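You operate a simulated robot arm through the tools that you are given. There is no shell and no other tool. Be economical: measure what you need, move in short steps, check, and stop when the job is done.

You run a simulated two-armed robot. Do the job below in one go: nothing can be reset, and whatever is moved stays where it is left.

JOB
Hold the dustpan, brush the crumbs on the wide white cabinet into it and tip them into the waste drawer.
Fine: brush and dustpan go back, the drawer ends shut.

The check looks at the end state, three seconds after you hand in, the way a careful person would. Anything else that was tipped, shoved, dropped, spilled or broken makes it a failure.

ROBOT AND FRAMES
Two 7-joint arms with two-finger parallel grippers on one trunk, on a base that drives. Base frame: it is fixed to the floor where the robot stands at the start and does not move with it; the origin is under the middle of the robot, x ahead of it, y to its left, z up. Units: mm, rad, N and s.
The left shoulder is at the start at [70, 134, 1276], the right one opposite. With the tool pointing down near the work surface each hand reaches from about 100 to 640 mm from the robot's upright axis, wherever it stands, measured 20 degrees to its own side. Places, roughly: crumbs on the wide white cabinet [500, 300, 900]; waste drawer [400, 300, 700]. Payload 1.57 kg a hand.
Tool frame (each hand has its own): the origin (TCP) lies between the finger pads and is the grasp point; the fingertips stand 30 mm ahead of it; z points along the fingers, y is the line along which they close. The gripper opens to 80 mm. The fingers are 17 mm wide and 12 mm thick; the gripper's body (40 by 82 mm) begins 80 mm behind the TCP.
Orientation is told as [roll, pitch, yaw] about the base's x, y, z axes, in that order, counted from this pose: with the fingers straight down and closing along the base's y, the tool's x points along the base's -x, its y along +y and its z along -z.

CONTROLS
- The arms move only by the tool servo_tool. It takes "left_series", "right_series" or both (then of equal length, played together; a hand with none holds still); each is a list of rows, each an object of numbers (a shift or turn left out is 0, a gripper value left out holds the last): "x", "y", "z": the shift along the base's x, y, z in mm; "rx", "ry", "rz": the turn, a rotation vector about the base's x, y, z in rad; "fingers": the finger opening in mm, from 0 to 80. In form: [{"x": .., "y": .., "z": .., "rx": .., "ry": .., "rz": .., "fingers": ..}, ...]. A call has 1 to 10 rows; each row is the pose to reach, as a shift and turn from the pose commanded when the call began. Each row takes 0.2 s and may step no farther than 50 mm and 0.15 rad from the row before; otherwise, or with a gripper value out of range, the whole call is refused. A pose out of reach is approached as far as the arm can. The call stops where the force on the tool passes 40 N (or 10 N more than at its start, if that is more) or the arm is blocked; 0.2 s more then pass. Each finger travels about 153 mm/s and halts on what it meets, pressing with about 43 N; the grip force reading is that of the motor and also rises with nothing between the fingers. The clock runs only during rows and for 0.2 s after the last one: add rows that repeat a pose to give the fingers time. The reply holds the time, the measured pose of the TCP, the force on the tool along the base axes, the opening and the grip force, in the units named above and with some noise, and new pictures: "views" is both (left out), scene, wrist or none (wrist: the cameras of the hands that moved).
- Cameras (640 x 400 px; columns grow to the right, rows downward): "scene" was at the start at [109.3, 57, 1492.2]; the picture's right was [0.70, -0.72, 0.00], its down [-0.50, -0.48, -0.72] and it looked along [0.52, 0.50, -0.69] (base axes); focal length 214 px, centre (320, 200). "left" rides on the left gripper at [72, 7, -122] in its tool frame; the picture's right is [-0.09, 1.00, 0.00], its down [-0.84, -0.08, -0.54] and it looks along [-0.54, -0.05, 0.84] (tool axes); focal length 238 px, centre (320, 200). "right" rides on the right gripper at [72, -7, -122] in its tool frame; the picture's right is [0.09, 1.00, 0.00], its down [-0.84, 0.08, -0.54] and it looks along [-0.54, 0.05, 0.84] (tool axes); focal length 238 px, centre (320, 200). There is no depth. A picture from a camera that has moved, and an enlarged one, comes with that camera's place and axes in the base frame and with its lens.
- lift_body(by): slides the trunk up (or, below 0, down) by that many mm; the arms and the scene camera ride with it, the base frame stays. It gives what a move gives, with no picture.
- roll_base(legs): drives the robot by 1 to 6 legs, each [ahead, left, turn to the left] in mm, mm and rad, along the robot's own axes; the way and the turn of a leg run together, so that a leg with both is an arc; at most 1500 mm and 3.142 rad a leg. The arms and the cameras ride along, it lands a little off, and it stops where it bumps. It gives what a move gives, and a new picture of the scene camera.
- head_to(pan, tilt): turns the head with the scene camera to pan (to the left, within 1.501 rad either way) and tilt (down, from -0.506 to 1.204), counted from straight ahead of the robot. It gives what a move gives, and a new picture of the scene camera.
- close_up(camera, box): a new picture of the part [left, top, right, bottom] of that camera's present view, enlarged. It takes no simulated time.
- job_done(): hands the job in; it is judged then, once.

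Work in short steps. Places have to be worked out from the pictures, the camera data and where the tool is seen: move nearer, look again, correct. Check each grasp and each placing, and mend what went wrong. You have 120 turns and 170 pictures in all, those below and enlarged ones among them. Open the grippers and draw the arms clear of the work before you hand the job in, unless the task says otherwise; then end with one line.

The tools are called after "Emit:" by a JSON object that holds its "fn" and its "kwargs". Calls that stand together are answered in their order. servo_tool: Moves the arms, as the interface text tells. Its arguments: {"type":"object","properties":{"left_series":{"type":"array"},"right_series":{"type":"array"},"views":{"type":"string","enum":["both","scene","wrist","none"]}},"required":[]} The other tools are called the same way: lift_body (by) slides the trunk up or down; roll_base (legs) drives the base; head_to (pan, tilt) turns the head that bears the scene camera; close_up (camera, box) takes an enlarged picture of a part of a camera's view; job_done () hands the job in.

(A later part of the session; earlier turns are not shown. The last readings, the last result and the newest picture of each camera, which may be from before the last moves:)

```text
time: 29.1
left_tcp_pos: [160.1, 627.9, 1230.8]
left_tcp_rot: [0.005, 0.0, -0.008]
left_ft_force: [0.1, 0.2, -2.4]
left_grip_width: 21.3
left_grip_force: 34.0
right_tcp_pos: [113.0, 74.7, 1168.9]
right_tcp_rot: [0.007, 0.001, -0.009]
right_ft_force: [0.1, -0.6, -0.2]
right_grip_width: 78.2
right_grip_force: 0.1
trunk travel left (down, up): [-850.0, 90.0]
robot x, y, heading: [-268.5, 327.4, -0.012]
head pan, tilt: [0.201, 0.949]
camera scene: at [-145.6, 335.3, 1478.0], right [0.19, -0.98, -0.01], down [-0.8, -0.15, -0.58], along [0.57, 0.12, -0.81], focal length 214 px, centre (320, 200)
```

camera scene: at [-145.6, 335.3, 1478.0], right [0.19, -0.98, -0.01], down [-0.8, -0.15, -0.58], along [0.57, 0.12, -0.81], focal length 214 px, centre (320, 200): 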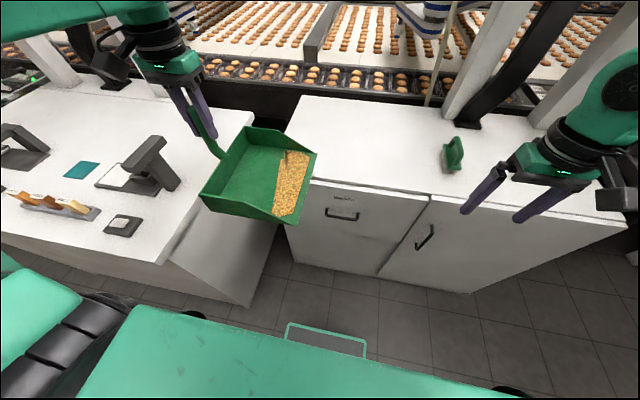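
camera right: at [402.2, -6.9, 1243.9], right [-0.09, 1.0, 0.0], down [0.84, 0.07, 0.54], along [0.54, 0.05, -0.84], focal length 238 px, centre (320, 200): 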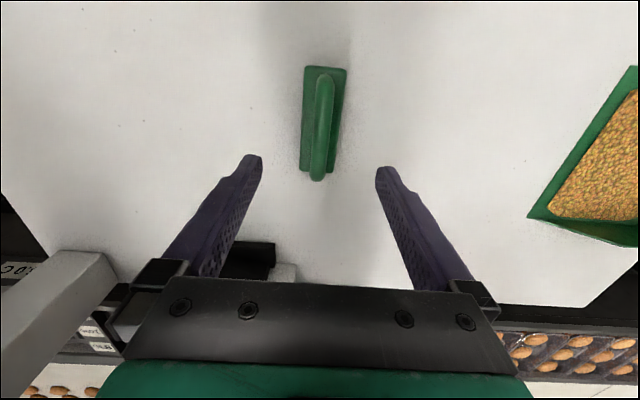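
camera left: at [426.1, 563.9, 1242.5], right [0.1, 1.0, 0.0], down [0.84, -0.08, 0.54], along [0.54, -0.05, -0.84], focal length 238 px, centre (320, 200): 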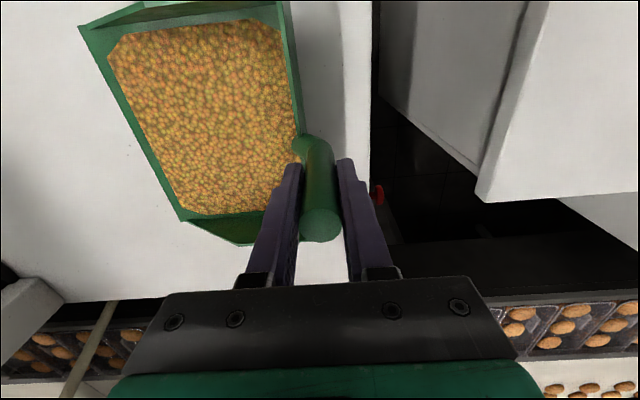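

The crumbs have moved toward the mouth, so I must check whether the pan has tilted in the grip.

Emit:
{"fn": "close_up", "kwargs": {"camera": "scene", "box": [160, 60, 352, 240]}}

Emit:
{"fn": "close_up", "kwargs": {"camera": "left", "box": [0, 0, 640, 400]}}

```text
2.22 times, centred on (256, 150) of scene
camera zoom: at [-145.6, 335.3, 1478.0], right [0.19, -0.98, -0.01], down [-0.8, -0.15, -0.58], along [0.57, 0.12, -0.81], focal length 477 px, centre (462, 311)
```

zoom: 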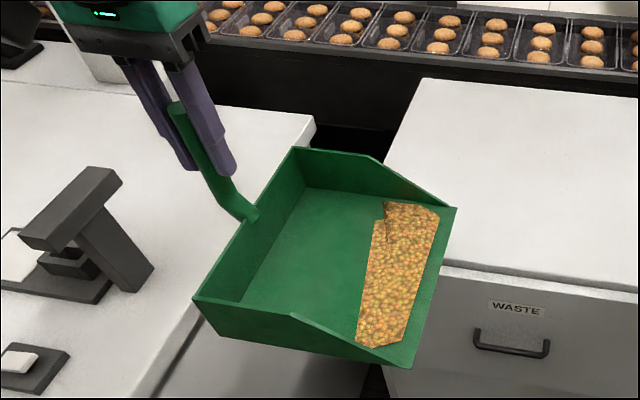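

```text
1.00 times, centred on (320, 200) of left
camera zoom: at [89.0, 635.4, 1353.1], right [0.1, 0.99, 0.01], down [0.84, -0.09, 0.54], along [0.54, -0.05, -0.84], focal length 238 px, centre (320, 200)
```

zoom: 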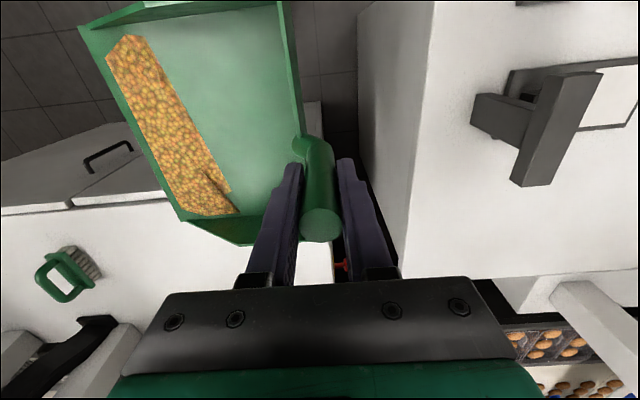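

The pan is fixed in the grip; the crumbs slid from the drive's acceleration. I'll tilt the mouth up by 0.28 rad so they run to the back wall.

Emit:
{"fn": "servo_tool", "kwargs": {"left_series": [{"rx": -0.07}, {"rx": -0.14}, {"rx": -0.21}, {"rx": -0.28}, {"rx": -0.28}]}}

```text
time: 30.3
left_tcp_pos: [160.3, 633.4, 1227.7]
left_tcp_rot: [-0.28, -0.001, -0.007]
left_ft_force: [0.8, 0.6, -2.9]
left_grip_width: 21.9
left_grip_force: 34.7
right_tcp_pos: [113.1, 78.7, 1169.6]
right_tcp_rot: [0.002, 0.0, -0.008]
right_ft_force: [0.3, 0.3, 0.0]
right_grip_width: 77.8
right_grip_force: 0.1
trunk travel left (down, up): [-850.0, 90.0]
robot x, y, heading: [-267.9, 331.0, -0.012]
head pan, tilt: [0.201, 0.949]
camera scene: at [-146.2, 342.2, 1478.0], right [0.19, -0.98, 0.0], down [-0.8, -0.16, -0.58], along [0.57, 0.11, -0.81], focal length 214 px, centre (320, 200)
camera left: at [88.5, 675.0, 1344.2], right [0.1, 0.96, -0.28], down [0.84, 0.07, 0.54], along [0.54, -0.28, -0.79], focal length 238 px, centre (320, 200)
```

scene: 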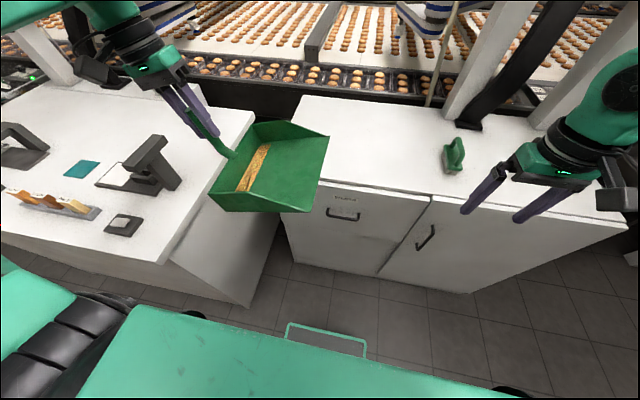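
left: 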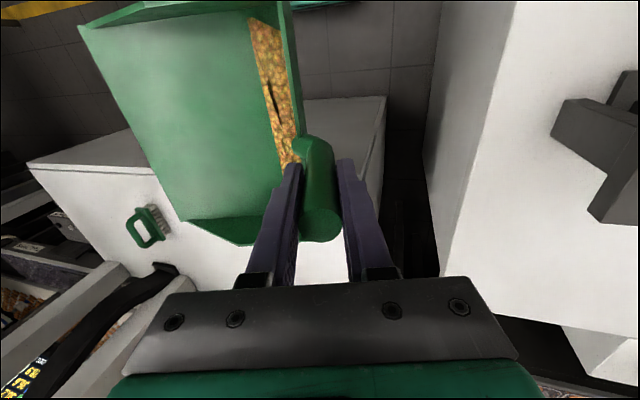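

The crumbs are now safely against the back wall. Next I'll orient the right hand for the horizontal drawer bar: rotate it about z so it closes along x, moving forward slightly, then pitch it forward.

Emit:
{"fn": "servo_tool", "kwargs": {"right_series": [{"x": 10, "y": 15, "rz": 0.15}, {"x": 20, "y": 30, "rz": 0.3}, {"x": 30, "y": 45, "rz": 0.45}, {"x": 40, "y": 60, "rz": 0.6}, {"x": 50, "y": 75, "rz": 0.75}, {"x": 60, "y": 90, "rz": 0.9}, {"x": 70, "y": 105, "rz": 1.05}, {"x": 80, "y": 120, "rz": 1.2}, {"x": 80, "y": 135, "rz": 1.35}, {"x": 80, "y": 150, "rz": 1.5}]}}

Emit:
{"fn": "close_up", "kwargs": {"camera": "scene", "box": [280, 170, 440, 270]}}

```text
time: 32.5
left_tcp_pos: [159.2, 639.1, 1227.6]
left_tcp_rot: [-0.283, -0.003, -0.008]
left_ft_force: [1.3, 1.0, -3.2]
left_grip_width: 21.5
left_grip_force: 34.8
right_tcp_pos: [26.9, 305.8, 1168.6]
right_tcp_rot: [-0.082, 0.006, 1.367]
right_ft_force: [0.7, 0.6, -0.7]
right_grip_width: 77.9
right_grip_force: 0.1
right hand out of reach, approached as far as the arm can: row 4, 5, 6, 7, 8, 9, 10
trunk travel left (down, up): [-850.0, 90.0]
robot x, y, heading: [-268.5, 326.8, -0.008]
head pan, tilt: [0.201, 0.949]
camera scene: at [-147.0, 347.5, 1478.0], right [0.19, -0.98, 0.0], down [-0.8, -0.16, -0.58], along [0.57, 0.11, -0.81], focal length 214 px, centre (320, 200)
camera right: at [8.2, 237.1, 1291.4], right [-0.99, 0.11, -0.08], down [0.05, 0.85, 0.53], along [0.13, 0.52, -0.85], focal length 238 px, centre (320, 200)
```

scene: 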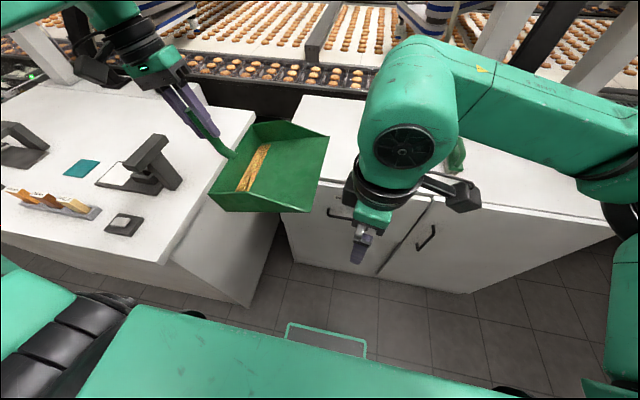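
right: 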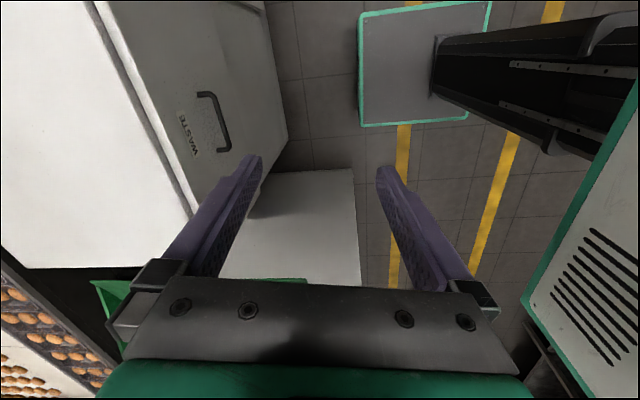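

```text
4.00 times, centred on (360, 220) of scene
camera zoom: at [-147.0, 347.5, 1478.0], right [0.19, -0.98, 0.0], down [-0.8, -0.16, -0.58], along [0.57, 0.11, -0.81], focal length 858 px, centre (160, 120)
```

zoom: 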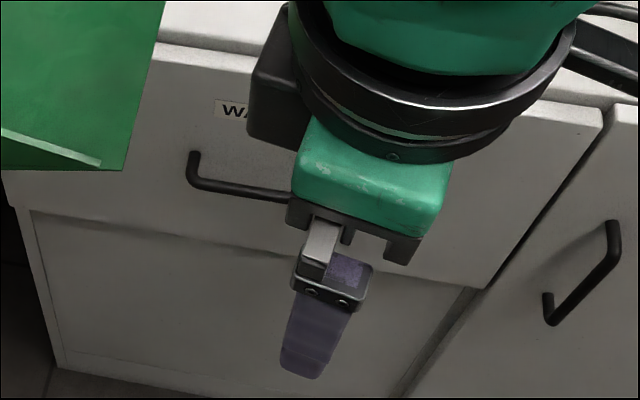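

That direction runs into a joint limit. I'll unwind the other way while moving the hand back out to the right.

Emit:
{"fn": "servo_tool", "kwargs": {"right_series": [{"x": 15, "y": -20, "rz": -0.14}, {"x": 30, "y": -40, "rz": -0.28}, {"x": 50, "y": -60, "rz": -0.42}, {"x": 70, "y": -80, "rz": -0.56}, {"x": 90, "y": -100, "rz": -0.7}, {"x": 110, "y": -120, "rz": -0.84}, {"x": 130, "y": -140, "rz": -0.98}, {"x": 150, "y": -160, "rz": -1.12}, {"x": 150, "y": -180, "rz": -1.26}, {"x": 150, "y": -200, "rz": -1.367}], "views": "none"}}

Emit:
{"fn": "servo_tool", "kwargs": {"right_series": [{"rz": -0.14}, {"rz": -0.28}, {"rz": -0.42}, {"rz": -0.56}, {"rz": -0.7}, {"rz": -0.84}, {"rz": -0.98}, {"rz": -1.12}, {"rz": -1.26}, {"rz": -1.4}], "views": "scene"}}

```text
time: 34.7
left_tcp_pos: [159.5, 633.0, 1227.9]
left_tcp_rot: [-0.28, -0.002, -0.006]
left_ft_force: [0.8, -0.5, -1.8]
left_grip_width: 21.6
left_grip_force: 34.8
right_tcp_pos: [176.4, 107.6, 1165.8]
right_tcp_rot: [-0.081, 0.005, -0.004]
right_ft_force: [0.2, -0.3, -0.4]
right_grip_width: 77.9
right_grip_force: 0.0
trunk travel left (down, up): [-850.0, 90.0]
robot x, y, heading: [-267.2, 332.0, -0.012]
head pan, tilt: [0.201, 0.949]
```

```text
time: 36.9
left_tcp_pos: [160.4, 636.1, 1227.0]
left_tcp_rot: [-0.281, -0.002, -0.007]
left_ft_force: [0.2, -0.1, -2.9]
left_grip_width: 21.4
left_grip_force: 34.9
right_tcp_pos: [175.4, 107.7, 1167.0]
right_tcp_rot: [-0.082, 0.007, -1.402]
right_ft_force: [-0.3, 0.0, -0.1]
right_grip_width: 77.9
right_grip_force: 0.1
trunk travel left (down, up): [-850.0, 90.0]
robot x, y, heading: [-267.2, 334.3, -0.01]
head pan, tilt: [0.201, 0.949]
camera scene: at [-146.3, 343.8, 1478.0], right [0.19, -0.98, 0.0], down [-0.8, -0.16, -0.58], along [0.57, 0.11, -0.81], focal length 214 px, centre (320, 200)
```

scene: 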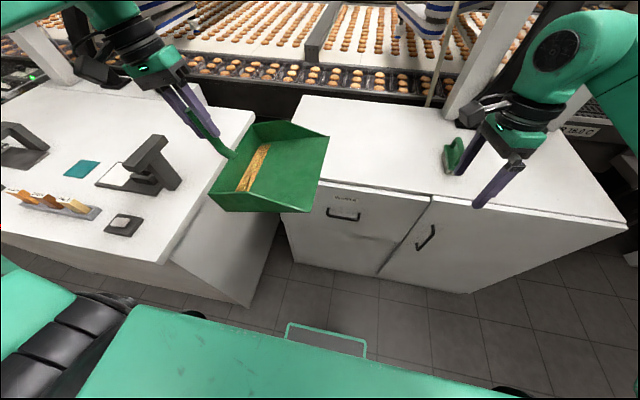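

This direction works. I'll finish the yaw, then pitch the fingers forward while descending well to the right of the pan.

Emit:
{"fn": "servo_tool", "kwargs": {"right_series": [{"rz": -0.085}, {"rz": -0.168}], "views": "none"}}

Emit:
{"fn": "servo_tool", "kwargs": {"right_series": [{"ry": -0.15, "z": -20}, {"ry": -0.3, "z": -45}, {"ry": -0.45, "z": -70}, {"ry": -0.6, "z": -100}, {"ry": -0.75, "z": -130}, {"ry": -0.9, "z": -160}, {"ry": -1.05, "z": -195}, {"ry": -1.2, "z": -230}, {"ry": -1.35, "z": -265}, {"ry": -1.48, "z": -300}]}}

```text
time: 37.5
left_tcp_pos: [159.8, 635.0, 1227.9]
left_tcp_rot: [-0.278, -0.001, -0.009]
left_ft_force: [-0.1, -0.1, -1.7]
left_grip_width: 21.3
left_grip_force: 34.4
right_tcp_pos: [174.7, 108.4, 1166.8]
right_tcp_rot: [-0.081, 0.006, -1.57]
right_ft_force: [-0.1, 0.4, 0.6]
right_grip_width: 77.9
right_grip_force: 0.0
trunk travel left (down, up): [-850.0, 90.0]
robot x, y, heading: [-269.8, 327.3, -0.009]
head pan, tilt: [0.201, 0.949]
```

```text
time: 39.7
left_tcp_pos: [161.5, 634.9, 1227.2]
left_tcp_rot: [-0.282, -0.002, -0.009]
left_ft_force: [0.2, -0.6, -3.1]
left_grip_width: 21.8
left_grip_force: 34.4
right_tcp_pos: [177.5, 118.6, 991.5]
right_tcp_rot: [0.89, 0.01, -1.536]
right_ft_force: [-1.0, -1.0, -0.1]
right_grip_width: 77.9
right_grip_force: 0.1
right hand out of reach, approached as far as the arm can: row 7, 8, 9, 10
trunk travel left (down, up): [-850.0, 90.0]
robot x, y, heading: [-266.5, 330.2, -0.008]
head pan, tilt: [0.201, 0.949]
camera scene: at [-146.4, 343.8, 1478.0], right [0.19, -0.98, 0.0], down [-0.8, -0.16, -0.58], along [0.57, 0.11, -0.81], focal length 214 px, centre (320, 200)
camera right: at [75.7, 187.5, 1063.3], right [0.62, 0.11, 0.77], down [-0.34, -0.85, 0.39], along [0.7, -0.51, -0.5], focal length 238 px, centre (320, 200)
```

scene: 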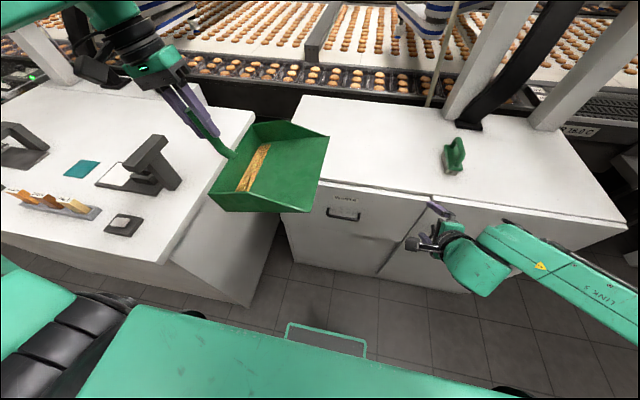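
right: 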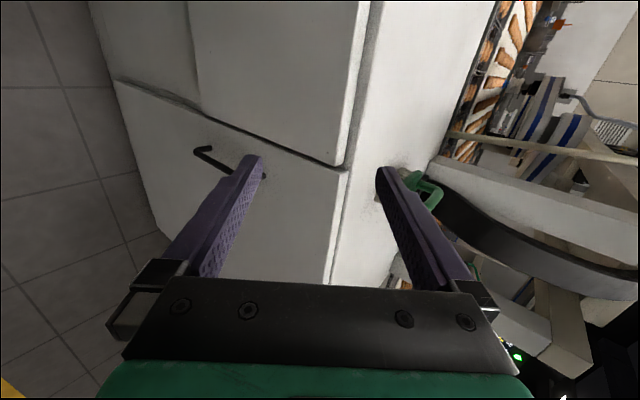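

Pitch reached 51° before a limit. I'll raise the pan relative to the trunk and lower the trunk 180 mm to give the right wrist a better posture.

Emit:
{"fn": "servo_tool", "kwargs": {"left_series": [{"z": 15}, {"z": 35}, {"z": 55}, {"z": 75}, {"z": 90}, {"z": 100}], "views": "none"}}

Emit:
{"fn": "lift_body", "kwargs": {"by": -180}}

Emit:
{"fn": "servo_tool", "kwargs": {"right_series": [{"ry": -0.12, "y": 10}, {"ry": -0.24, "y": 20}, {"ry": -0.36, "y": 30}, {"ry": -0.48, "y": 40}, {"ry": -0.6, "y": 50}]}}

```text
time: 41.1
left_tcp_pos: [159.8, 636.4, 1328.8]
left_tcp_rot: [-0.283, -0.003, -0.008]
left_ft_force: [0.2, -0.1, -2.6]
left_grip_width: 21.3
left_grip_force: 34.6
right_tcp_pos: [177.1, 119.3, 990.2]
right_tcp_rot: [0.89, 0.01, -1.535]
right_ft_force: [0.9, 0.2, 0.9]
right_grip_width: 77.8
right_grip_force: 0.1
trunk travel left (down, up): [-850.0, 90.0]
robot x, y, heading: [-266.3, 331.3, -0.009]
head pan, tilt: [0.201, 0.949]
```

```text
time: 43.1
left_tcp_pos: [159.2, 635.7, 1148.1]
left_tcp_rot: [-0.28, -0.001, -0.008]
left_ft_force: [-0.4, 0.6, -2.5]
left_grip_width: 21.5
left_grip_force: 34.8
right_tcp_pos: [177.5, 119.1, 811.4]
right_tcp_rot: [0.892, 0.009, -1.536]
right_ft_force: [0.0, 1.0, 1.1]
right_grip_width: 77.9
right_grip_force: 0.2
trunk travel left (down, up): [-670.0, 270.0]
robot x, y, heading: [-267.2, 327.9, -0.01]
head pan, tilt: [0.201, 0.949]
```

```text
time: 44.3
left_tcp_pos: [159.8, 637.1, 1149.1]
left_tcp_rot: [-0.28, -0.001, -0.008]
left_ft_force: [-0.8, 0.6, -1.7]
left_grip_width: 21.4
left_grip_force: 35.2
right_tcp_pos: [174.4, 192.7, 805.8]
right_tcp_rot: [0.92, 0.08, -1.312]
right_ft_force: [-0.3, 0.3, -0.9]
right_grip_width: 78.0
right_grip_force: 0.0
right hand out of reach, approached as far as the arm can: row 1, 2, 3, 4, 5
trunk travel left (down, up): [-670.0, 270.0]
robot x, y, heading: [-267.8, 328.9, -0.008]
head pan, tilt: [0.201, 0.949]
camera scene: at [-146.0, 344.8, 1298.0], right [0.19, -0.98, 0.0], down [-0.8, -0.16, -0.58], along [0.57, 0.11, -0.81], focal length 214 px, centre (320, 200)
camera right: at [59.7, 231.3, 880.6], right [0.58, 0.18, 0.8], down [-0.15, -0.93, 0.32], along [0.8, -0.31, -0.51], focal length 238 px, centre (320, 200)
```

scene: 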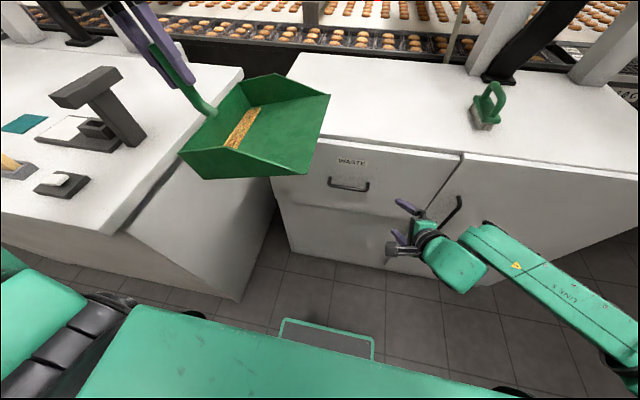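
right: 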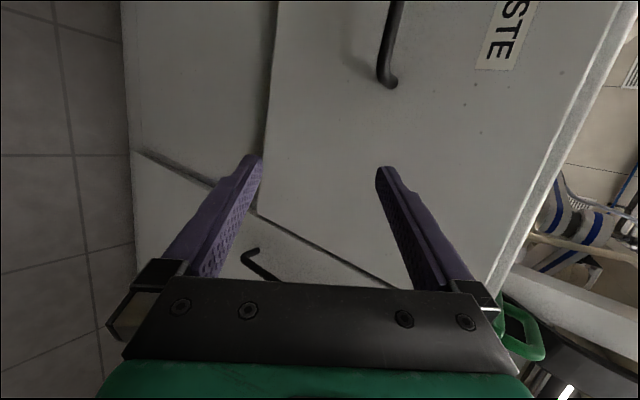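

The wrist won't pitch past ~53° there, but that suffices to grip the bar. I'll move to a pre-grasp about 70 mm back along the finger direction with 34 mm opening.

Emit:
{"fn": "servo_tool", "kwargs": {"right_series": [{"x": 5, "y": 25, "z": 8, "fingers": 60}, {"x": 12, "y": 50, "z": 16, "fingers": 45}, {"x": 20, "y": 75, "z": 22, "fingers": 34}, {"x": 28, "y": 100, "z": 28}, {"x": 38, "y": 119, "z": 30}, {"x": 38, "y": 119, "z": 30}]}}

Emit:
{"fn": "close_up", "kwargs": {"camera": "scene", "box": [280, 140, 440, 240]}}

```text
time: 45.7
left_tcp_pos: [158.9, 636.0, 1149.6]
left_tcp_rot: [-0.279, 0.0, -0.01]
left_ft_force: [0.0, -0.2, -2.9]
left_grip_width: 21.7
left_grip_force: 34.6
right_tcp_pos: [211.0, 310.4, 837.0]
right_tcp_rot: [0.922, 0.083, -1.315]
right_ft_force: [-0.2, -0.9, 0.5]
right_grip_width: 33.7
right_grip_force: 0.0
trunk travel left (down, up): [-670.0, 270.0]
robot x, y, heading: [-270.9, 329.5, 0.001]
head pan, tilt: [0.201, 0.949]
camera scene: at [-147.0, 343.3, 1298.1], right [0.19, -0.98, 0.0], down [-0.8, -0.16, -0.58], along [0.57, 0.11, -0.81], focal length 214 px, centre (320, 200)
camera right: at [95.9, 348.9, 911.2], right [0.58, 0.18, 0.8], down [-0.15, -0.94, 0.32], along [0.8, -0.31, -0.51], focal length 238 px, centre (320, 200)
```

scene: 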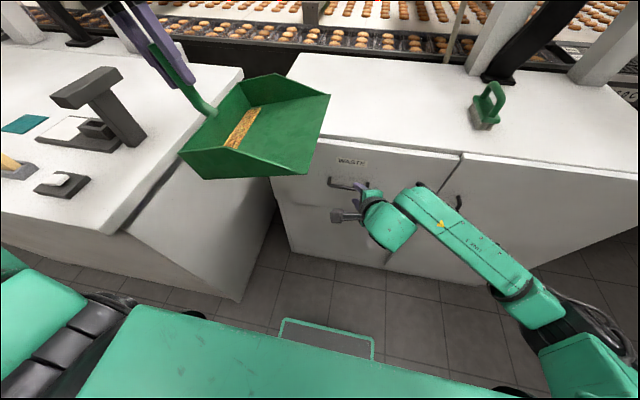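
right: 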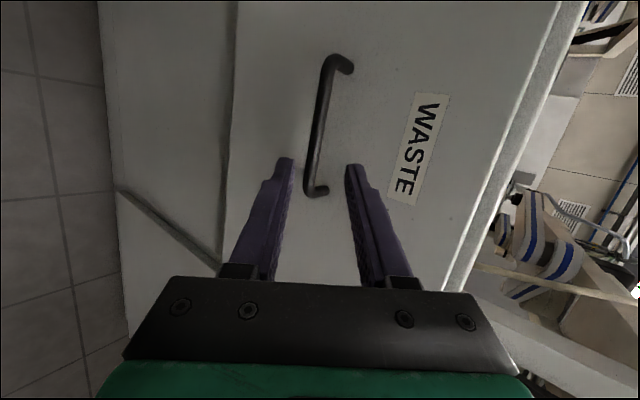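

```text
4.00 times, centred on (360, 190) of scene
camera zoom: at [-147.0, 343.3, 1298.1], right [0.19, -0.98, 0.0], down [-0.8, -0.16, -0.58], along [0.57, 0.11, -0.81], focal length 858 px, centre (160, 240)
```

zoom: 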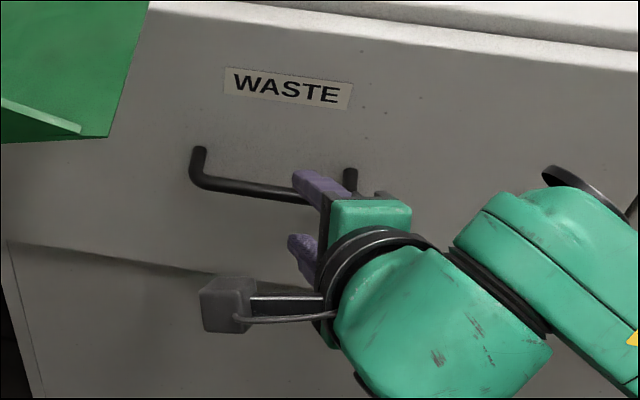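

The bar lies centred between the fingers, at x≈278, z≈780. I'll advance along the finger direction and close on it.

Emit:
{"fn": "servo_tool", "kwargs": {"right_series": [{"x": 18, "y": 5, "z": -15}, {"x": 36, "y": 10, "z": -30}, {"x": 52, "y": 15, "z": -44}, {"x": 52, "y": 15, "z": -44}]}}

Emit:
{"fn": "close_up", "kwargs": {"camera": "scene", "box": [280, 140, 440, 240]}}

```text
time: 46.7
left_tcp_pos: [159.2, 636.5, 1149.9]
left_tcp_rot: [-0.281, -0.001, -0.009]
left_ft_force: [-0.7, 0.0, -2.5]
left_grip_width: 21.5
left_grip_force: 34.4
right_tcp_pos: [264.1, 324.0, 793.2]
right_tcp_rot: [0.922, 0.082, -1.311]
right_ft_force: [-0.9, -0.4, -0.7]
right_grip_width: 34.1
right_grip_force: 0.1
trunk travel left (down, up): [-670.0, 270.0]
robot x, y, heading: [-269.8, 330.6, -0.005]
head pan, tilt: [0.201, 0.949]
camera scene: at [-146.7, 343.7, 1298.1], right [0.19, -0.98, 0.0], down [-0.8, -0.16, -0.58], along [0.57, 0.11, -0.81], focal length 214 px, centre (320, 200)
camera right: at [148.8, 362.7, 867.5], right [0.58, 0.18, 0.8], down [-0.15, -0.94, 0.32], along [0.8, -0.3, -0.51], focal length 238 px, centre (320, 200)
```

scene: 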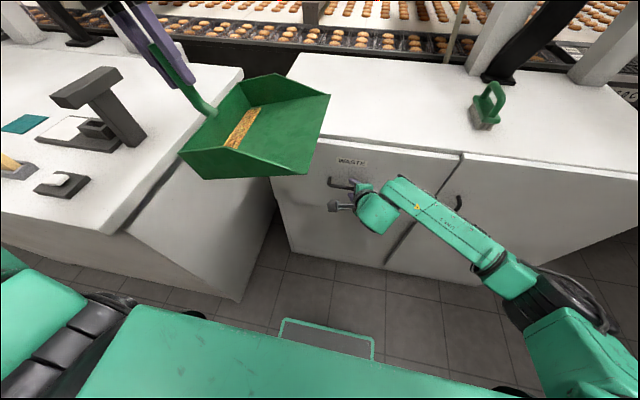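
right: 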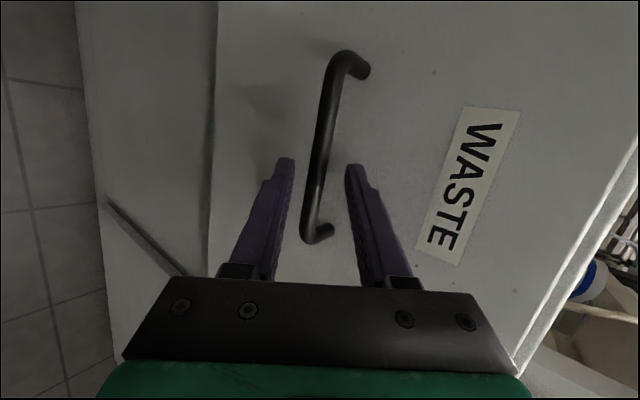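

```text
4.00 times, centred on (360, 190) of scene
camera zoom: at [-146.7, 343.7, 1298.1], right [0.19, -0.98, 0.0], down [-0.8, -0.16, -0.58], along [0.57, 0.11, -0.81], focal length 858 px, centre (160, 240)
```

zoom: 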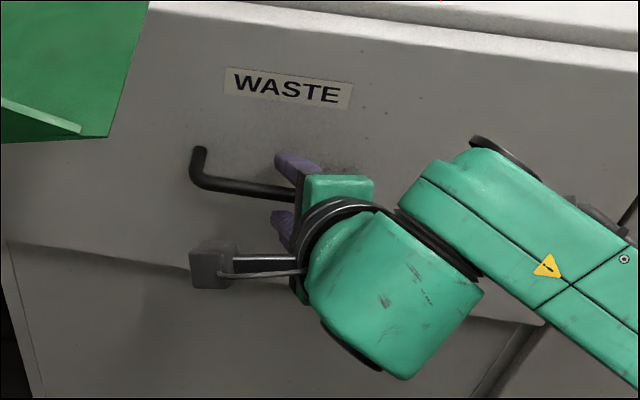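

The bar is between the fingers. Closing.

Emit:
{"fn": "servo_tool", "kwargs": {"right_series": [{"fingers": 20}, {"fingers": 8}, {"fingers": 2}, {"fingers": 2}], "views": "wrist"}}

```text
time: 47.7
left_tcp_pos: [159.9, 636.1, 1149.4]
left_tcp_rot: [-0.281, -0.001, -0.009]
left_ft_force: [-0.4, -0.2, -3.0]
left_grip_width: 21.6
left_grip_force: 34.5
right_tcp_pos: [263.2, 324.0, 792.1]
right_tcp_rot: [0.917, 0.082, -1.313]
right_ft_force: [-10.0, 0.8, -13.4]
right_grip_width: 13.2
right_grip_force: 29.8
trunk travel left (down, up): [-670.0, 270.0]
robot x, y, heading: [-268.5, 334.5, -0.008]
head pan, tilt: [0.201, 0.949]
camera right: at [148.0, 362.8, 866.1], right [0.58, 0.18, 0.8], down [-0.15, -0.94, 0.32], along [0.8, -0.31, -0.51], focal length 238 px, centre (320, 200)
```

right: 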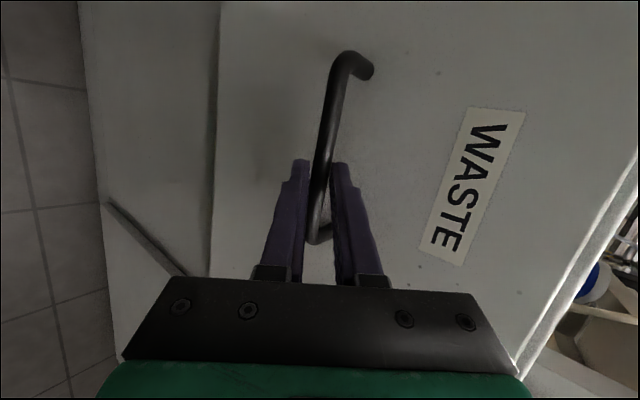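

The bar is gripped (13 mm). I'll pull the drawer toward −x with the arm, 100 mm first.

Emit:
{"fn": "servo_tool", "kwargs": {"right_series": [{"x": -10, "z": -1}, {"x": -25, "z": -1}, {"x": -40, "z": -1}, {"x": -55, "z": -1}, {"x": -70, "z": -1}, {"x": -85, "z": -1}, {"x": -100, "z": -1}], "views": "scene"}}

```text
time: 49.3
left_tcp_pos: [160.3, 636.2, 1149.8]
left_tcp_rot: [-0.279, -0.003, -0.007]
left_ft_force: [-1.0, 0.3, -2.5]
left_grip_width: 21.4
left_grip_force: 34.6
right_tcp_pos: [162.4, 323.9, 791.6]
right_tcp_rot: [0.921, 0.083, -1.313]
right_ft_force: [-1.1, -3.7, -5.4]
right_grip_width: 13.3
right_grip_force: 29.6
trunk travel left (down, up): [-670.0, 270.0]
robot x, y, heading: [-271.5, 328.4, -0.004]
head pan, tilt: [0.201, 0.949]
camera scene: at [-146.3, 343.0, 1298.0], right [0.19, -0.98, 0.0], down [-0.8, -0.16, -0.58], along [0.57, 0.11, -0.81], focal length 214 px, centre (320, 200)
```

scene: 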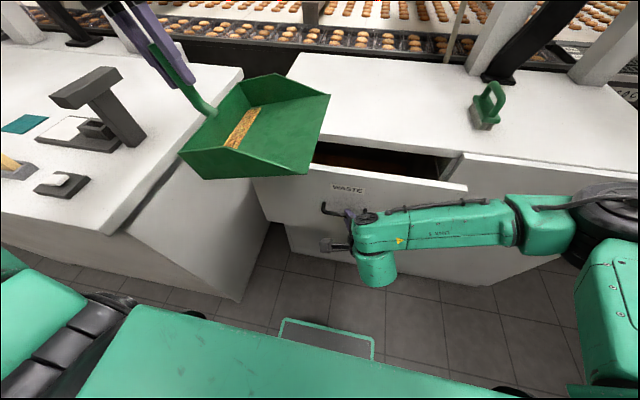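

Drawer opens smoothly. I'll pull another 130 mm.

Emit:
{"fn": "servo_tool", "kwargs": {"right_series": [{"x": -15}, {"x": -30}, {"x": -45}, {"x": -60}, {"x": -75}, {"x": -90}, {"x": -105}, {"x": -118}, {"x": -130}], "views": "scene"}}

```text
time: 51.3
left_tcp_pos: [160.8, 636.0, 1149.3]
left_tcp_rot: [-0.28, -0.002, -0.008]
left_ft_force: [0.3, 0.5, -2.5]
left_grip_width: 21.3
left_grip_force: 34.9
right_tcp_pos: [35.1, 324.5, 791.7]
right_tcp_rot: [0.92, 0.081, -1.319]
right_ft_force: [-0.8, -4.5, -16.3]
right_grip_width: 13.4
right_grip_force: 29.8
trunk travel left (down, up): [-670.0, 270.0]
robot x, y, heading: [-268.1, 330.4, -0.007]
head pan, tilt: [0.201, 0.949]
camera scene: at [-145.4, 342.7, 1297.8], right [0.19, -0.98, 0.0], down [-0.8, -0.16, -0.58], along [0.57, 0.11, -0.81], focal length 214 px, centre (320, 200)
```

scene: 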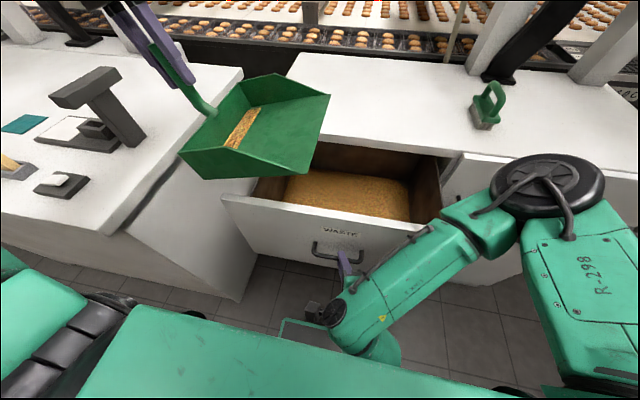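

The drawer is open about 230 mm (opening roughly x 95–309, y 140–580). Holding it there, I'll carry the pan, still tilted back, to above the drawer at about TCP [195,430,1205].

Emit:
{"fn": "servo_tool", "kwargs": {"left_series": [{"x": 3, "y": -15, "z": 10}, {"x": 7, "y": -38, "z": 22}, {"x": 11, "y": -63, "z": 35}, {"x": 16, "y": -90, "z": 45}, {"x": 21, "y": -117, "z": 52}, {"x": 26, "y": -144, "z": 56}, {"x": 31, "y": -170, "z": 56}, {"x": 34, "y": -190, "z": 56}, {"x": 35, "y": -204, "z": 56}, {"x": 35, "y": -206, "z": 56}]}}

```text
time: 53.5
left_tcp_pos: [183.8, 439.2, 1196.6]
left_tcp_rot: [-0.28, -0.002, -0.006]
left_ft_force: [-0.6, 0.4, -2.7]
left_grip_width: 21.4
left_grip_force: 34.2
left hand out of reach, approached as far as the arm can: row 8, 9, 10
right_tcp_pos: [34.9, 324.2, 791.0]
right_tcp_rot: [0.924, 0.081, -1.316]
right_ft_force: [-0.9, -4.5, -10.9]
right_grip_width: 13.1
right_grip_force: 30.2
trunk travel left (down, up): [-670.0, 270.0]
robot x, y, heading: [-267.4, 327.8, -0.005]
head pan, tilt: [0.201, 0.949]
camera scene: at [-145.5, 342.3, 1297.9], right [0.19, -0.98, 0.0], down [-0.8, -0.16, -0.58], along [0.57, 0.11, -0.81], focal length 214 px, centre (320, 200)
camera left: at [111.7, 480.8, 1313.2], right [0.1, 0.96, -0.27], down [0.84, 0.07, 0.54], along [0.54, -0.28, -0.79], focal length 238 px, centre (320, 200)
```

scene: 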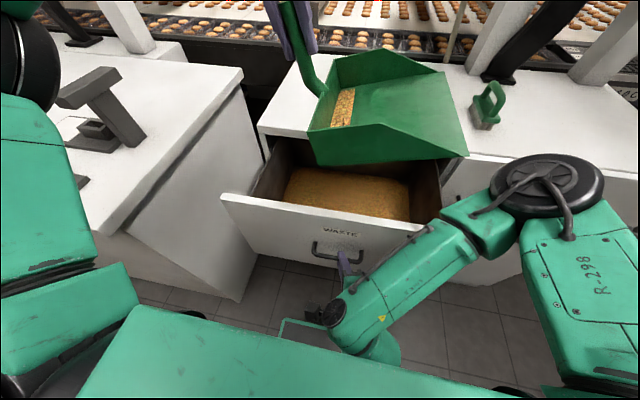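
left: 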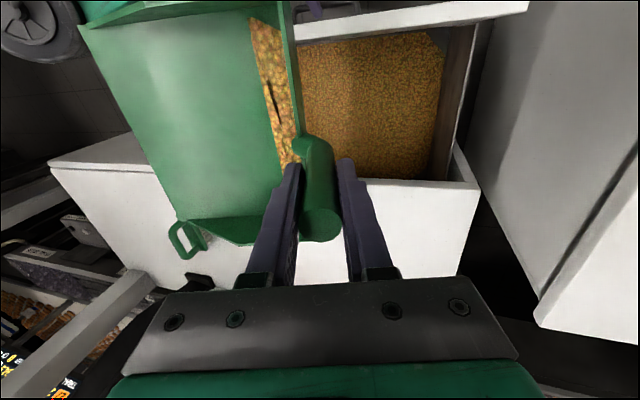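

The left arm reaches its limit near y≈439. I'll shift slightly left and roll the pan to level first to check whether the wrist can follow before anything pours.

Emit:
{"fn": "servo_tool", "kwargs": {"left_series": [{"y": 5, "rx": 0.07}, {"y": 12, "rx": 0.14}, {"y": 20, "rx": 0.21}, {"y": 25, "rx": 0.28}], "views": "none"}}

```text
time: 54.5
left_tcp_pos: [170.1, 476.0, 1182.3]
left_tcp_rot: [0.001, 0.0, -0.007]
left_ft_force: [-0.1, 0.3, -2.4]
left_grip_width: 21.6
left_grip_force: 34.3
left hand out of reach, approached as far as the arm can: row 1, 2, 3, 4
right_tcp_pos: [35.8, 324.7, 791.3]
right_tcp_rot: [0.923, 0.081, -1.318]
right_ft_force: [0.5, -4.1, -10.6]
right_grip_width: 13.4
right_grip_force: 29.7
trunk travel left (down, up): [-670.0, 270.0]
robot x, y, heading: [-267.5, 331.9, -0.002]
head pan, tilt: [0.201, 0.949]
```

Rolling forward needs the pan farther to the robot's left. So I'll tilt the pan back again, release the drawer bar, retreat the right hand along the fingers, then drive the robot right.

Emit:
{"fn": "servo_tool", "kwargs": {"left_series": [{"y": 5, "rx": -0.07}, {"y": 10, "rx": -0.14}, {"y": 20, "rx": -0.21}, {"y": 30, "rx": -0.28}, {"y": 40, "rx": -0.28}, {"y": 50, "rx": -0.28}, {"y": 60, "rx": -0.28}, {"y": 60, "rx": -0.28}], "right_series": [{"fingers": 20}, {"fingers": 30}, {"fingers": 36}, {"fingers": 36}, {"x": -13, "y": -4, "z": 10}, {"x": -26, "y": -8, "z": 21}, {"x": -40, "y": -13, "z": 32}, {"x": -45, "y": -15, "z": 36}]}}

```text
time: 56.1
left_tcp_pos: [166.0, 541.4, 1182.4]
left_tcp_rot: [-0.284, -0.003, -0.009]
left_ft_force: [-0.6, -0.1, -2.0]
left_grip_width: 21.6
left_grip_force: 35.2
right_tcp_pos: [59.9, 308.1, 820.1]
right_tcp_rot: [1.037, 0.05, -1.47]
right_ft_force: [0.1, -0.4, -0.1]
right_grip_width: 35.9
right_grip_force: 0.0
trunk travel left (down, up): [-670.0, 270.0]
robot x, y, heading: [-266.3, 328.0, -0.012]
head pan, tilt: [0.201, 0.949]
stopped in row 8 (right hand): the arm was blocked; the commanded pose is now the measured one
camera scene: at [-148.2, 347.7, 1298.5], right [0.19, -0.98, 0.0], down [-0.8, -0.16, -0.58], along [0.57, 0.11, -0.81], focal length 214 px, centre (320, 200)
camera right: at [-56.3, 365.9, 879.9], right [0.5, 0.1, 0.86], down [-0.34, -0.89, 0.3], along [0.8, -0.44, -0.41], focal length 238 px, centre (320, 200)
camera left: at [95.2, 582.1, 1298.7], right [0.1, 0.95, -0.28], down [0.84, 0.07, 0.54], along [0.54, -0.29, -0.79], focal length 238 px, centre (320, 200)
```

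scene: 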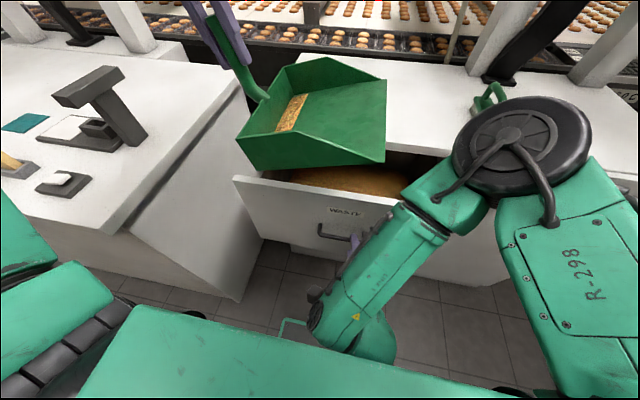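
right: 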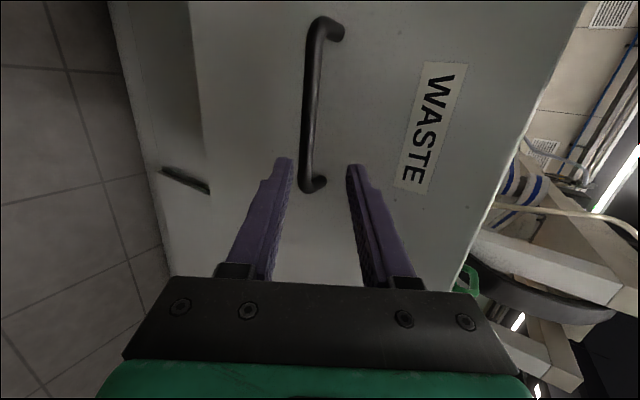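
left: 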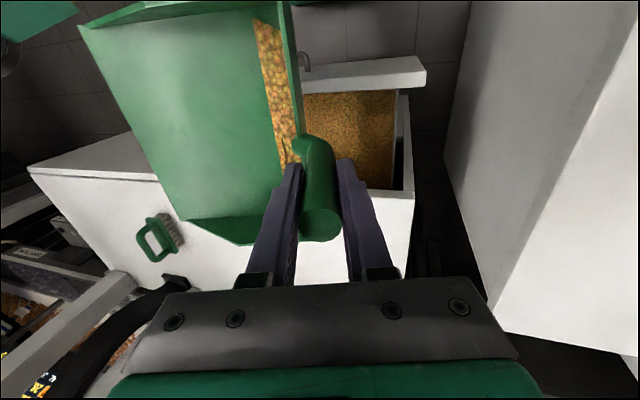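

The right arm jammed against itself and nudged the drawer in about 60 mm. I'll back the robot off 110 mm for room, then re-grip and pull again.

Emit:
{"fn": "roll_base", "kwargs": {"legs": [[-110, 0, 0]]}}

Emit:
{"fn": "close_up", "kwargs": {"camera": "right", "box": [0, 0, 640, 400]}}

```text
time: 57.3
left_tcp_pos: [59.6, 538.5, 1183.1]
left_tcp_rot: [-0.282, -0.001, -0.008]
left_ft_force: [-0.3, 0.6, -2.8]
left_grip_width: 21.9
left_grip_force: 34.7
right_tcp_pos: [-50.5, 306.7, 818.4]
right_tcp_rot: [1.034, 0.055, -1.468]
right_ft_force: [0.2, 0.2, 0.1]
right_grip_width: 35.9
right_grip_force: 0.0
trunk travel left (down, up): [-670.0, 270.0]
robot x, y, heading: [-380.7, 328.7, -0.008]
head pan, tilt: [0.201, 0.949]
camera scene: at [-256.5, 344.6, 1297.9], right [0.19, -0.98, 0.0], down [-0.8, -0.16, -0.58], along [0.57, 0.11, -0.81], focal length 214 px, centre (320, 200)
```

scene: 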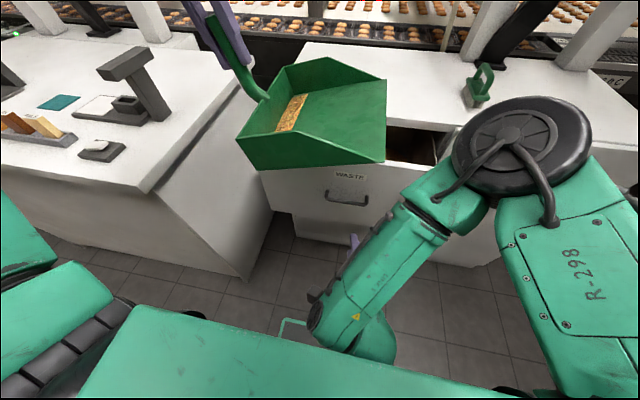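

```text
1.00 times, centred on (320, 200) of right
camera zoom: at [-165.7, 364.0, 879.4], right [0.5, 0.1, 0.86], down [-0.34, -0.89, 0.3], along [0.8, -0.44, -0.42], focal length 238 px, centre (320, 200)
```

zoom: 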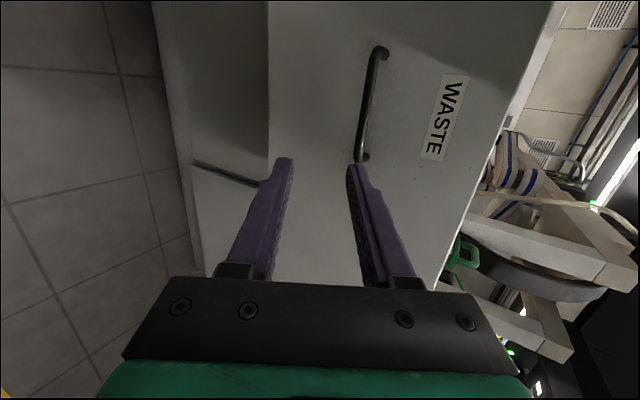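

The bar is now near x≈125, z≈780. I'll move to a pre-grasp ~75 mm back along the fingers and look.

Emit:
{"fn": "servo_tool", "kwargs": {"right_series": [{"x": 25, "y": 4}, {"x": 50, "y": 8}, {"x": 75, "y": 12}, {"x": 95, "y": 15}, {"x": 108, "y": 17}, {"x": 108, "y": 17}], "views": "wrist"}}

Emit:
{"fn": "close_up", "kwargs": {"camera": "scene", "box": [280, 140, 440, 240]}}

```text
time: 58.7
left_tcp_pos: [57.2, 537.4, 1182.1]
left_tcp_rot: [-0.282, -0.002, -0.008]
left_ft_force: [0.1, -0.5, -2.8]
left_grip_width: 21.4
left_grip_force: 35.2
right_tcp_pos: [58.2, 323.6, 818.8]
right_tcp_rot: [1.035, 0.053, -1.466]
right_ft_force: [0.2, 0.6, -0.6]
right_grip_width: 36.0
right_grip_force: 0.0
trunk travel left (down, up): [-670.0, 270.0]
robot x, y, heading: [-377.9, 326.7, -0.009]
head pan, tilt: [0.201, 0.949]
camera right: at [-57.7, 380.6, 879.2], right [0.5, 0.1, 0.86], down [-0.34, -0.89, 0.3], along [0.8, -0.44, -0.42], focal length 238 px, centre (320, 200)
```

right: 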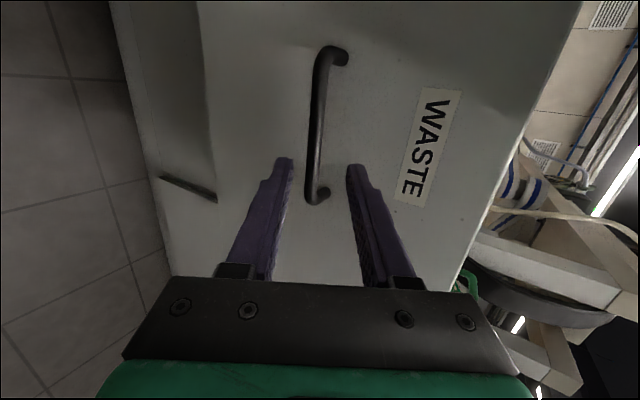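

```text
4.00 times, centred on (360, 190) of scene
camera zoom: at [-257.5, 344.7, 1298.1], right [0.19, -0.98, 0.0], down [-0.8, -0.16, -0.58], along [0.57, 0.11, -0.81], focal length 858 px, centre (160, 240)
```

zoom: 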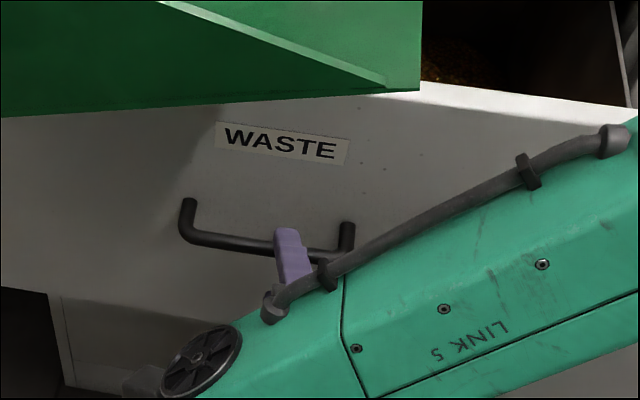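

The bar triangulates to x≈116, z≈780 and is centred. Advance, close, in one go.

Emit:
{"fn": "servo_tool", "kwargs": {"right_series": [{"x": 14, "y": 2, "z": -10}, {"x": 28, "y": 4, "z": -20}, {"x": 42, "y": 6, "z": -29}, {"x": 42, "y": 6, "z": -29, "fingers": 20}, {"x": 42, "y": 6, "z": -29, "fingers": 8}, {"x": 42, "y": 6, "z": -29, "fingers": 2}, {"x": 42, "y": 6, "z": -29, "fingers": 2}], "views": "wrist"}}

```text
time: 60.3
left_tcp_pos: [59.7, 538.1, 1182.1]
left_tcp_rot: [-0.28, -0.001, -0.009]
left_ft_force: [0.0, -0.5, -2.0]
left_grip_width: 21.5
left_grip_force: 34.7
right_tcp_pos: [98.6, 329.2, 789.3]
right_tcp_rot: [1.032, 0.055, -1.468]
right_ft_force: [-2.3, -0.4, -9.8]
right_grip_width: 11.5
right_grip_force: 28.4
trunk travel left (down, up): [-670.0, 270.0]
robot x, y, heading: [-381.6, 336.6, -0.01]
head pan, tilt: [0.201, 0.949]
camera right: at [-16.0, 386.4, 849.6], right [0.5, 0.1, 0.86], down [-0.33, -0.89, 0.3], along [0.8, -0.44, -0.42], focal length 238 px, centre (320, 200)
```

right: 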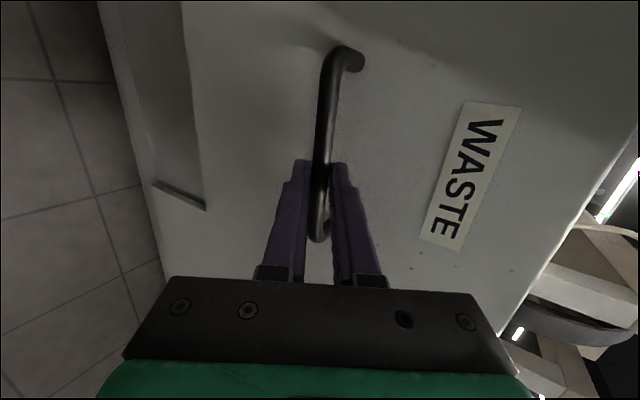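

Gripped again. Pull about 95 mm (total opening ≈ 255 mm).

Emit:
{"fn": "servo_tool", "kwargs": {"right_series": [{"x": -12}, {"x": -26}, {"x": -40}, {"x": -54}, {"x": -68}, {"x": -82}, {"x": -95}], "views": "scene"}}

```text
time: 61.9
left_tcp_pos: [59.5, 538.5, 1181.2]
left_tcp_rot: [-0.283, 0.0, -0.008]
left_ft_force: [0.4, 0.8, -2.2]
left_grip_width: 21.4
left_grip_force: 34.0
right_tcp_pos: [4.4, 328.8, 789.0]
right_tcp_rot: [1.031, 0.054, -1.467]
right_ft_force: [0.1, 5.0, -15.5]
right_grip_width: 12.0
right_grip_force: 29.2
trunk travel left (down, up): [-670.0, 270.0]
robot x, y, heading: [-382.3, 330.9, -0.01]
head pan, tilt: [0.201, 0.949]
camera scene: at [-255.5, 345.7, 1297.7], right [0.19, -0.98, 0.0], down [-0.8, -0.16, -0.58], along [0.57, 0.11, -0.81], focal length 214 px, centre (320, 200)
```

scene: 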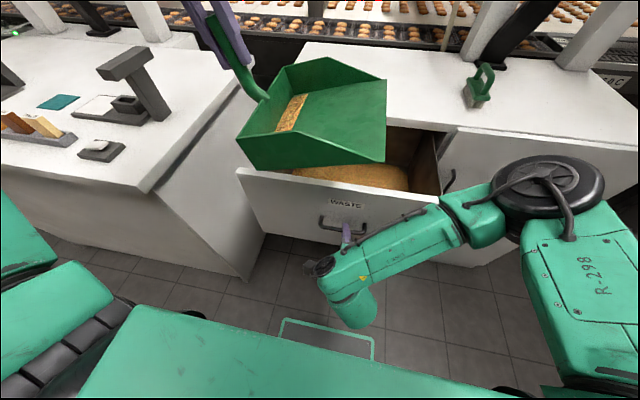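

Drawer is open ~255 mm. Release the bar and retreat 45 mm along the fingers.

Emit:
{"fn": "servo_tool", "kwargs": {"right_series": [{"fingers": 25}, {"fingers": 36}, {"fingers": 36}, {"x": -10, "y": -1, "z": 6}, {"x": -20, "y": -2, "z": 12}, {"x": -30, "y": -3, "z": 18}, {"x": -38, "y": -5, "z": 24}], "views": "wrist"}}

```text
time: 63.5
left_tcp_pos: [58.2, 537.8, 1181.8]
left_tcp_rot: [-0.281, -0.002, -0.009]
left_ft_force: [-0.1, -0.2, -2.8]
left_grip_width: 21.3
left_grip_force: 34.5
right_tcp_pos: [-33.9, 324.4, 814.1]
right_tcp_rot: [1.034, 0.055, -1.468]
right_ft_force: [0.4, 0.3, 0.5]
right_grip_width: 36.0
right_grip_force: 0.0
trunk travel left (down, up): [-670.0, 270.0]
robot x, y, heading: [-383.5, 330.1, -0.009]
head pan, tilt: [0.201, 0.949]
camera right: at [-149.5, 381.1, 874.2], right [0.5, 0.1, 0.86], down [-0.34, -0.89, 0.3], along [0.8, -0.44, -0.42], focal length 238 px, centre (320, 200)
```

right: 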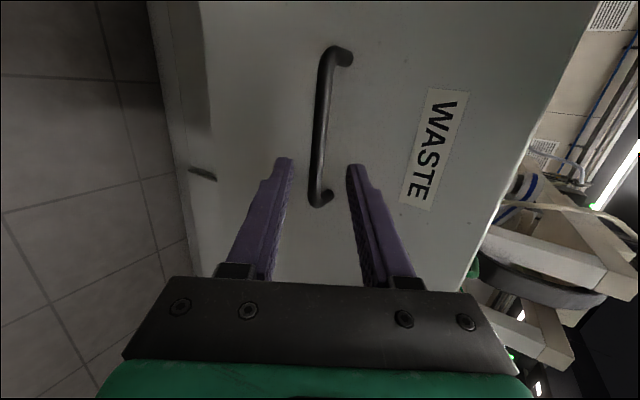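

The hand is clear. I'll drive back 60 and right 180, then lift the right hand out of the way before approaching.

Emit:
{"fn": "roll_base", "kwargs": {"legs": [[-60, 0, 0], [0, -180, 0]]}}

Emit:
{"fn": "servo_tool", "kwargs": {"right_series": [{"y": -20, "z": 20}, {"y": -40, "z": 40}, {"y": -60, "z": 60}, {"y": -80, "z": 80}, {"y": -100, "z": 100}, {"y": -120, "z": 120}, {"y": -140, "z": 140}], "views": "scene"}}

```text
time: 65.5
left_tcp_pos: [-2.9, 360.9, 1183.0]
left_tcp_rot: [-0.283, -0.002, -0.006]
left_ft_force: [0.1, 0.5, -2.0]
left_grip_width: 21.5
left_grip_force: 34.3
right_tcp_pos: [-95.0, 147.7, 814.1]
right_tcp_rot: [1.034, 0.055, -1.467]
right_ft_force: [0.5, 1.0, 0.0]
right_grip_width: 35.8
right_grip_force: 0.0
trunk travel left (down, up): [-670.0, 270.0]
robot x, y, heading: [-441.5, 153.6, -0.008]
head pan, tilt: [0.201, 0.949]
camera scene: at [-317.4, 167.9, 1298.0], right [0.19, -0.98, 0.0], down [-0.8, -0.16, -0.58], along [0.57, 0.11, -0.81], focal length 214 px, centre (320, 200)
```

scene: 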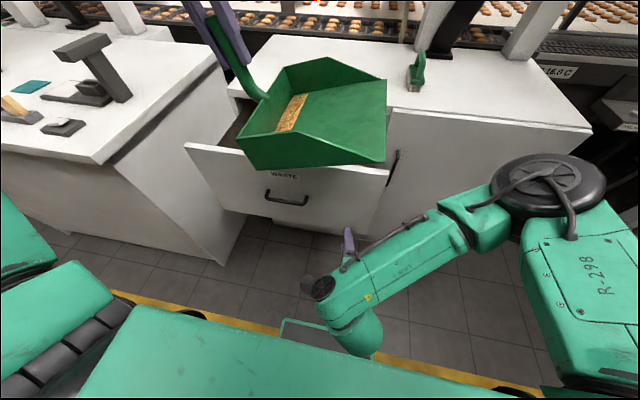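

```text
time: 67.2
left_tcp_pos: [0.1, 353.1, 1182.4]
left_tcp_rot: [-0.274, -0.001, -0.007]
left_ft_force: [0.0, -1.1, -1.5]
left_grip_width: 21.6
left_grip_force: 34.3
right_tcp_pos: [-18.7, 43.7, 924.8]
right_tcp_rot: [1.032, 0.057, -1.472]
right_ft_force: [0.0, 0.1, 0.2]
right_grip_width: 35.9
right_grip_force: 0.0
right hand out of reach, approached as far as the arm can: row 3, 4, 5, 6, 7
trunk travel left (down, up): [-670.0, 270.0]
robot x, y, heading: [-436.9, 151.6, -0.004]
head pan, tilt: [0.201, 0.949]
camera scene: at [-314.3, 159.3, 1297.7], right [0.19, -0.98, -0.01], down [-0.8, -0.15, -0.58], along [0.57, 0.12, -0.81], focal length 214 px, centre (320, 200)
```

scene: 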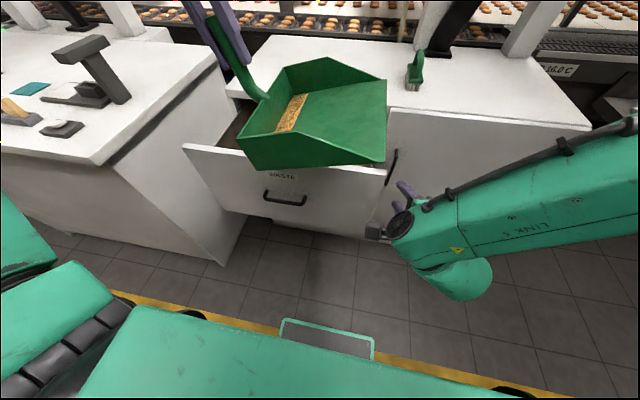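

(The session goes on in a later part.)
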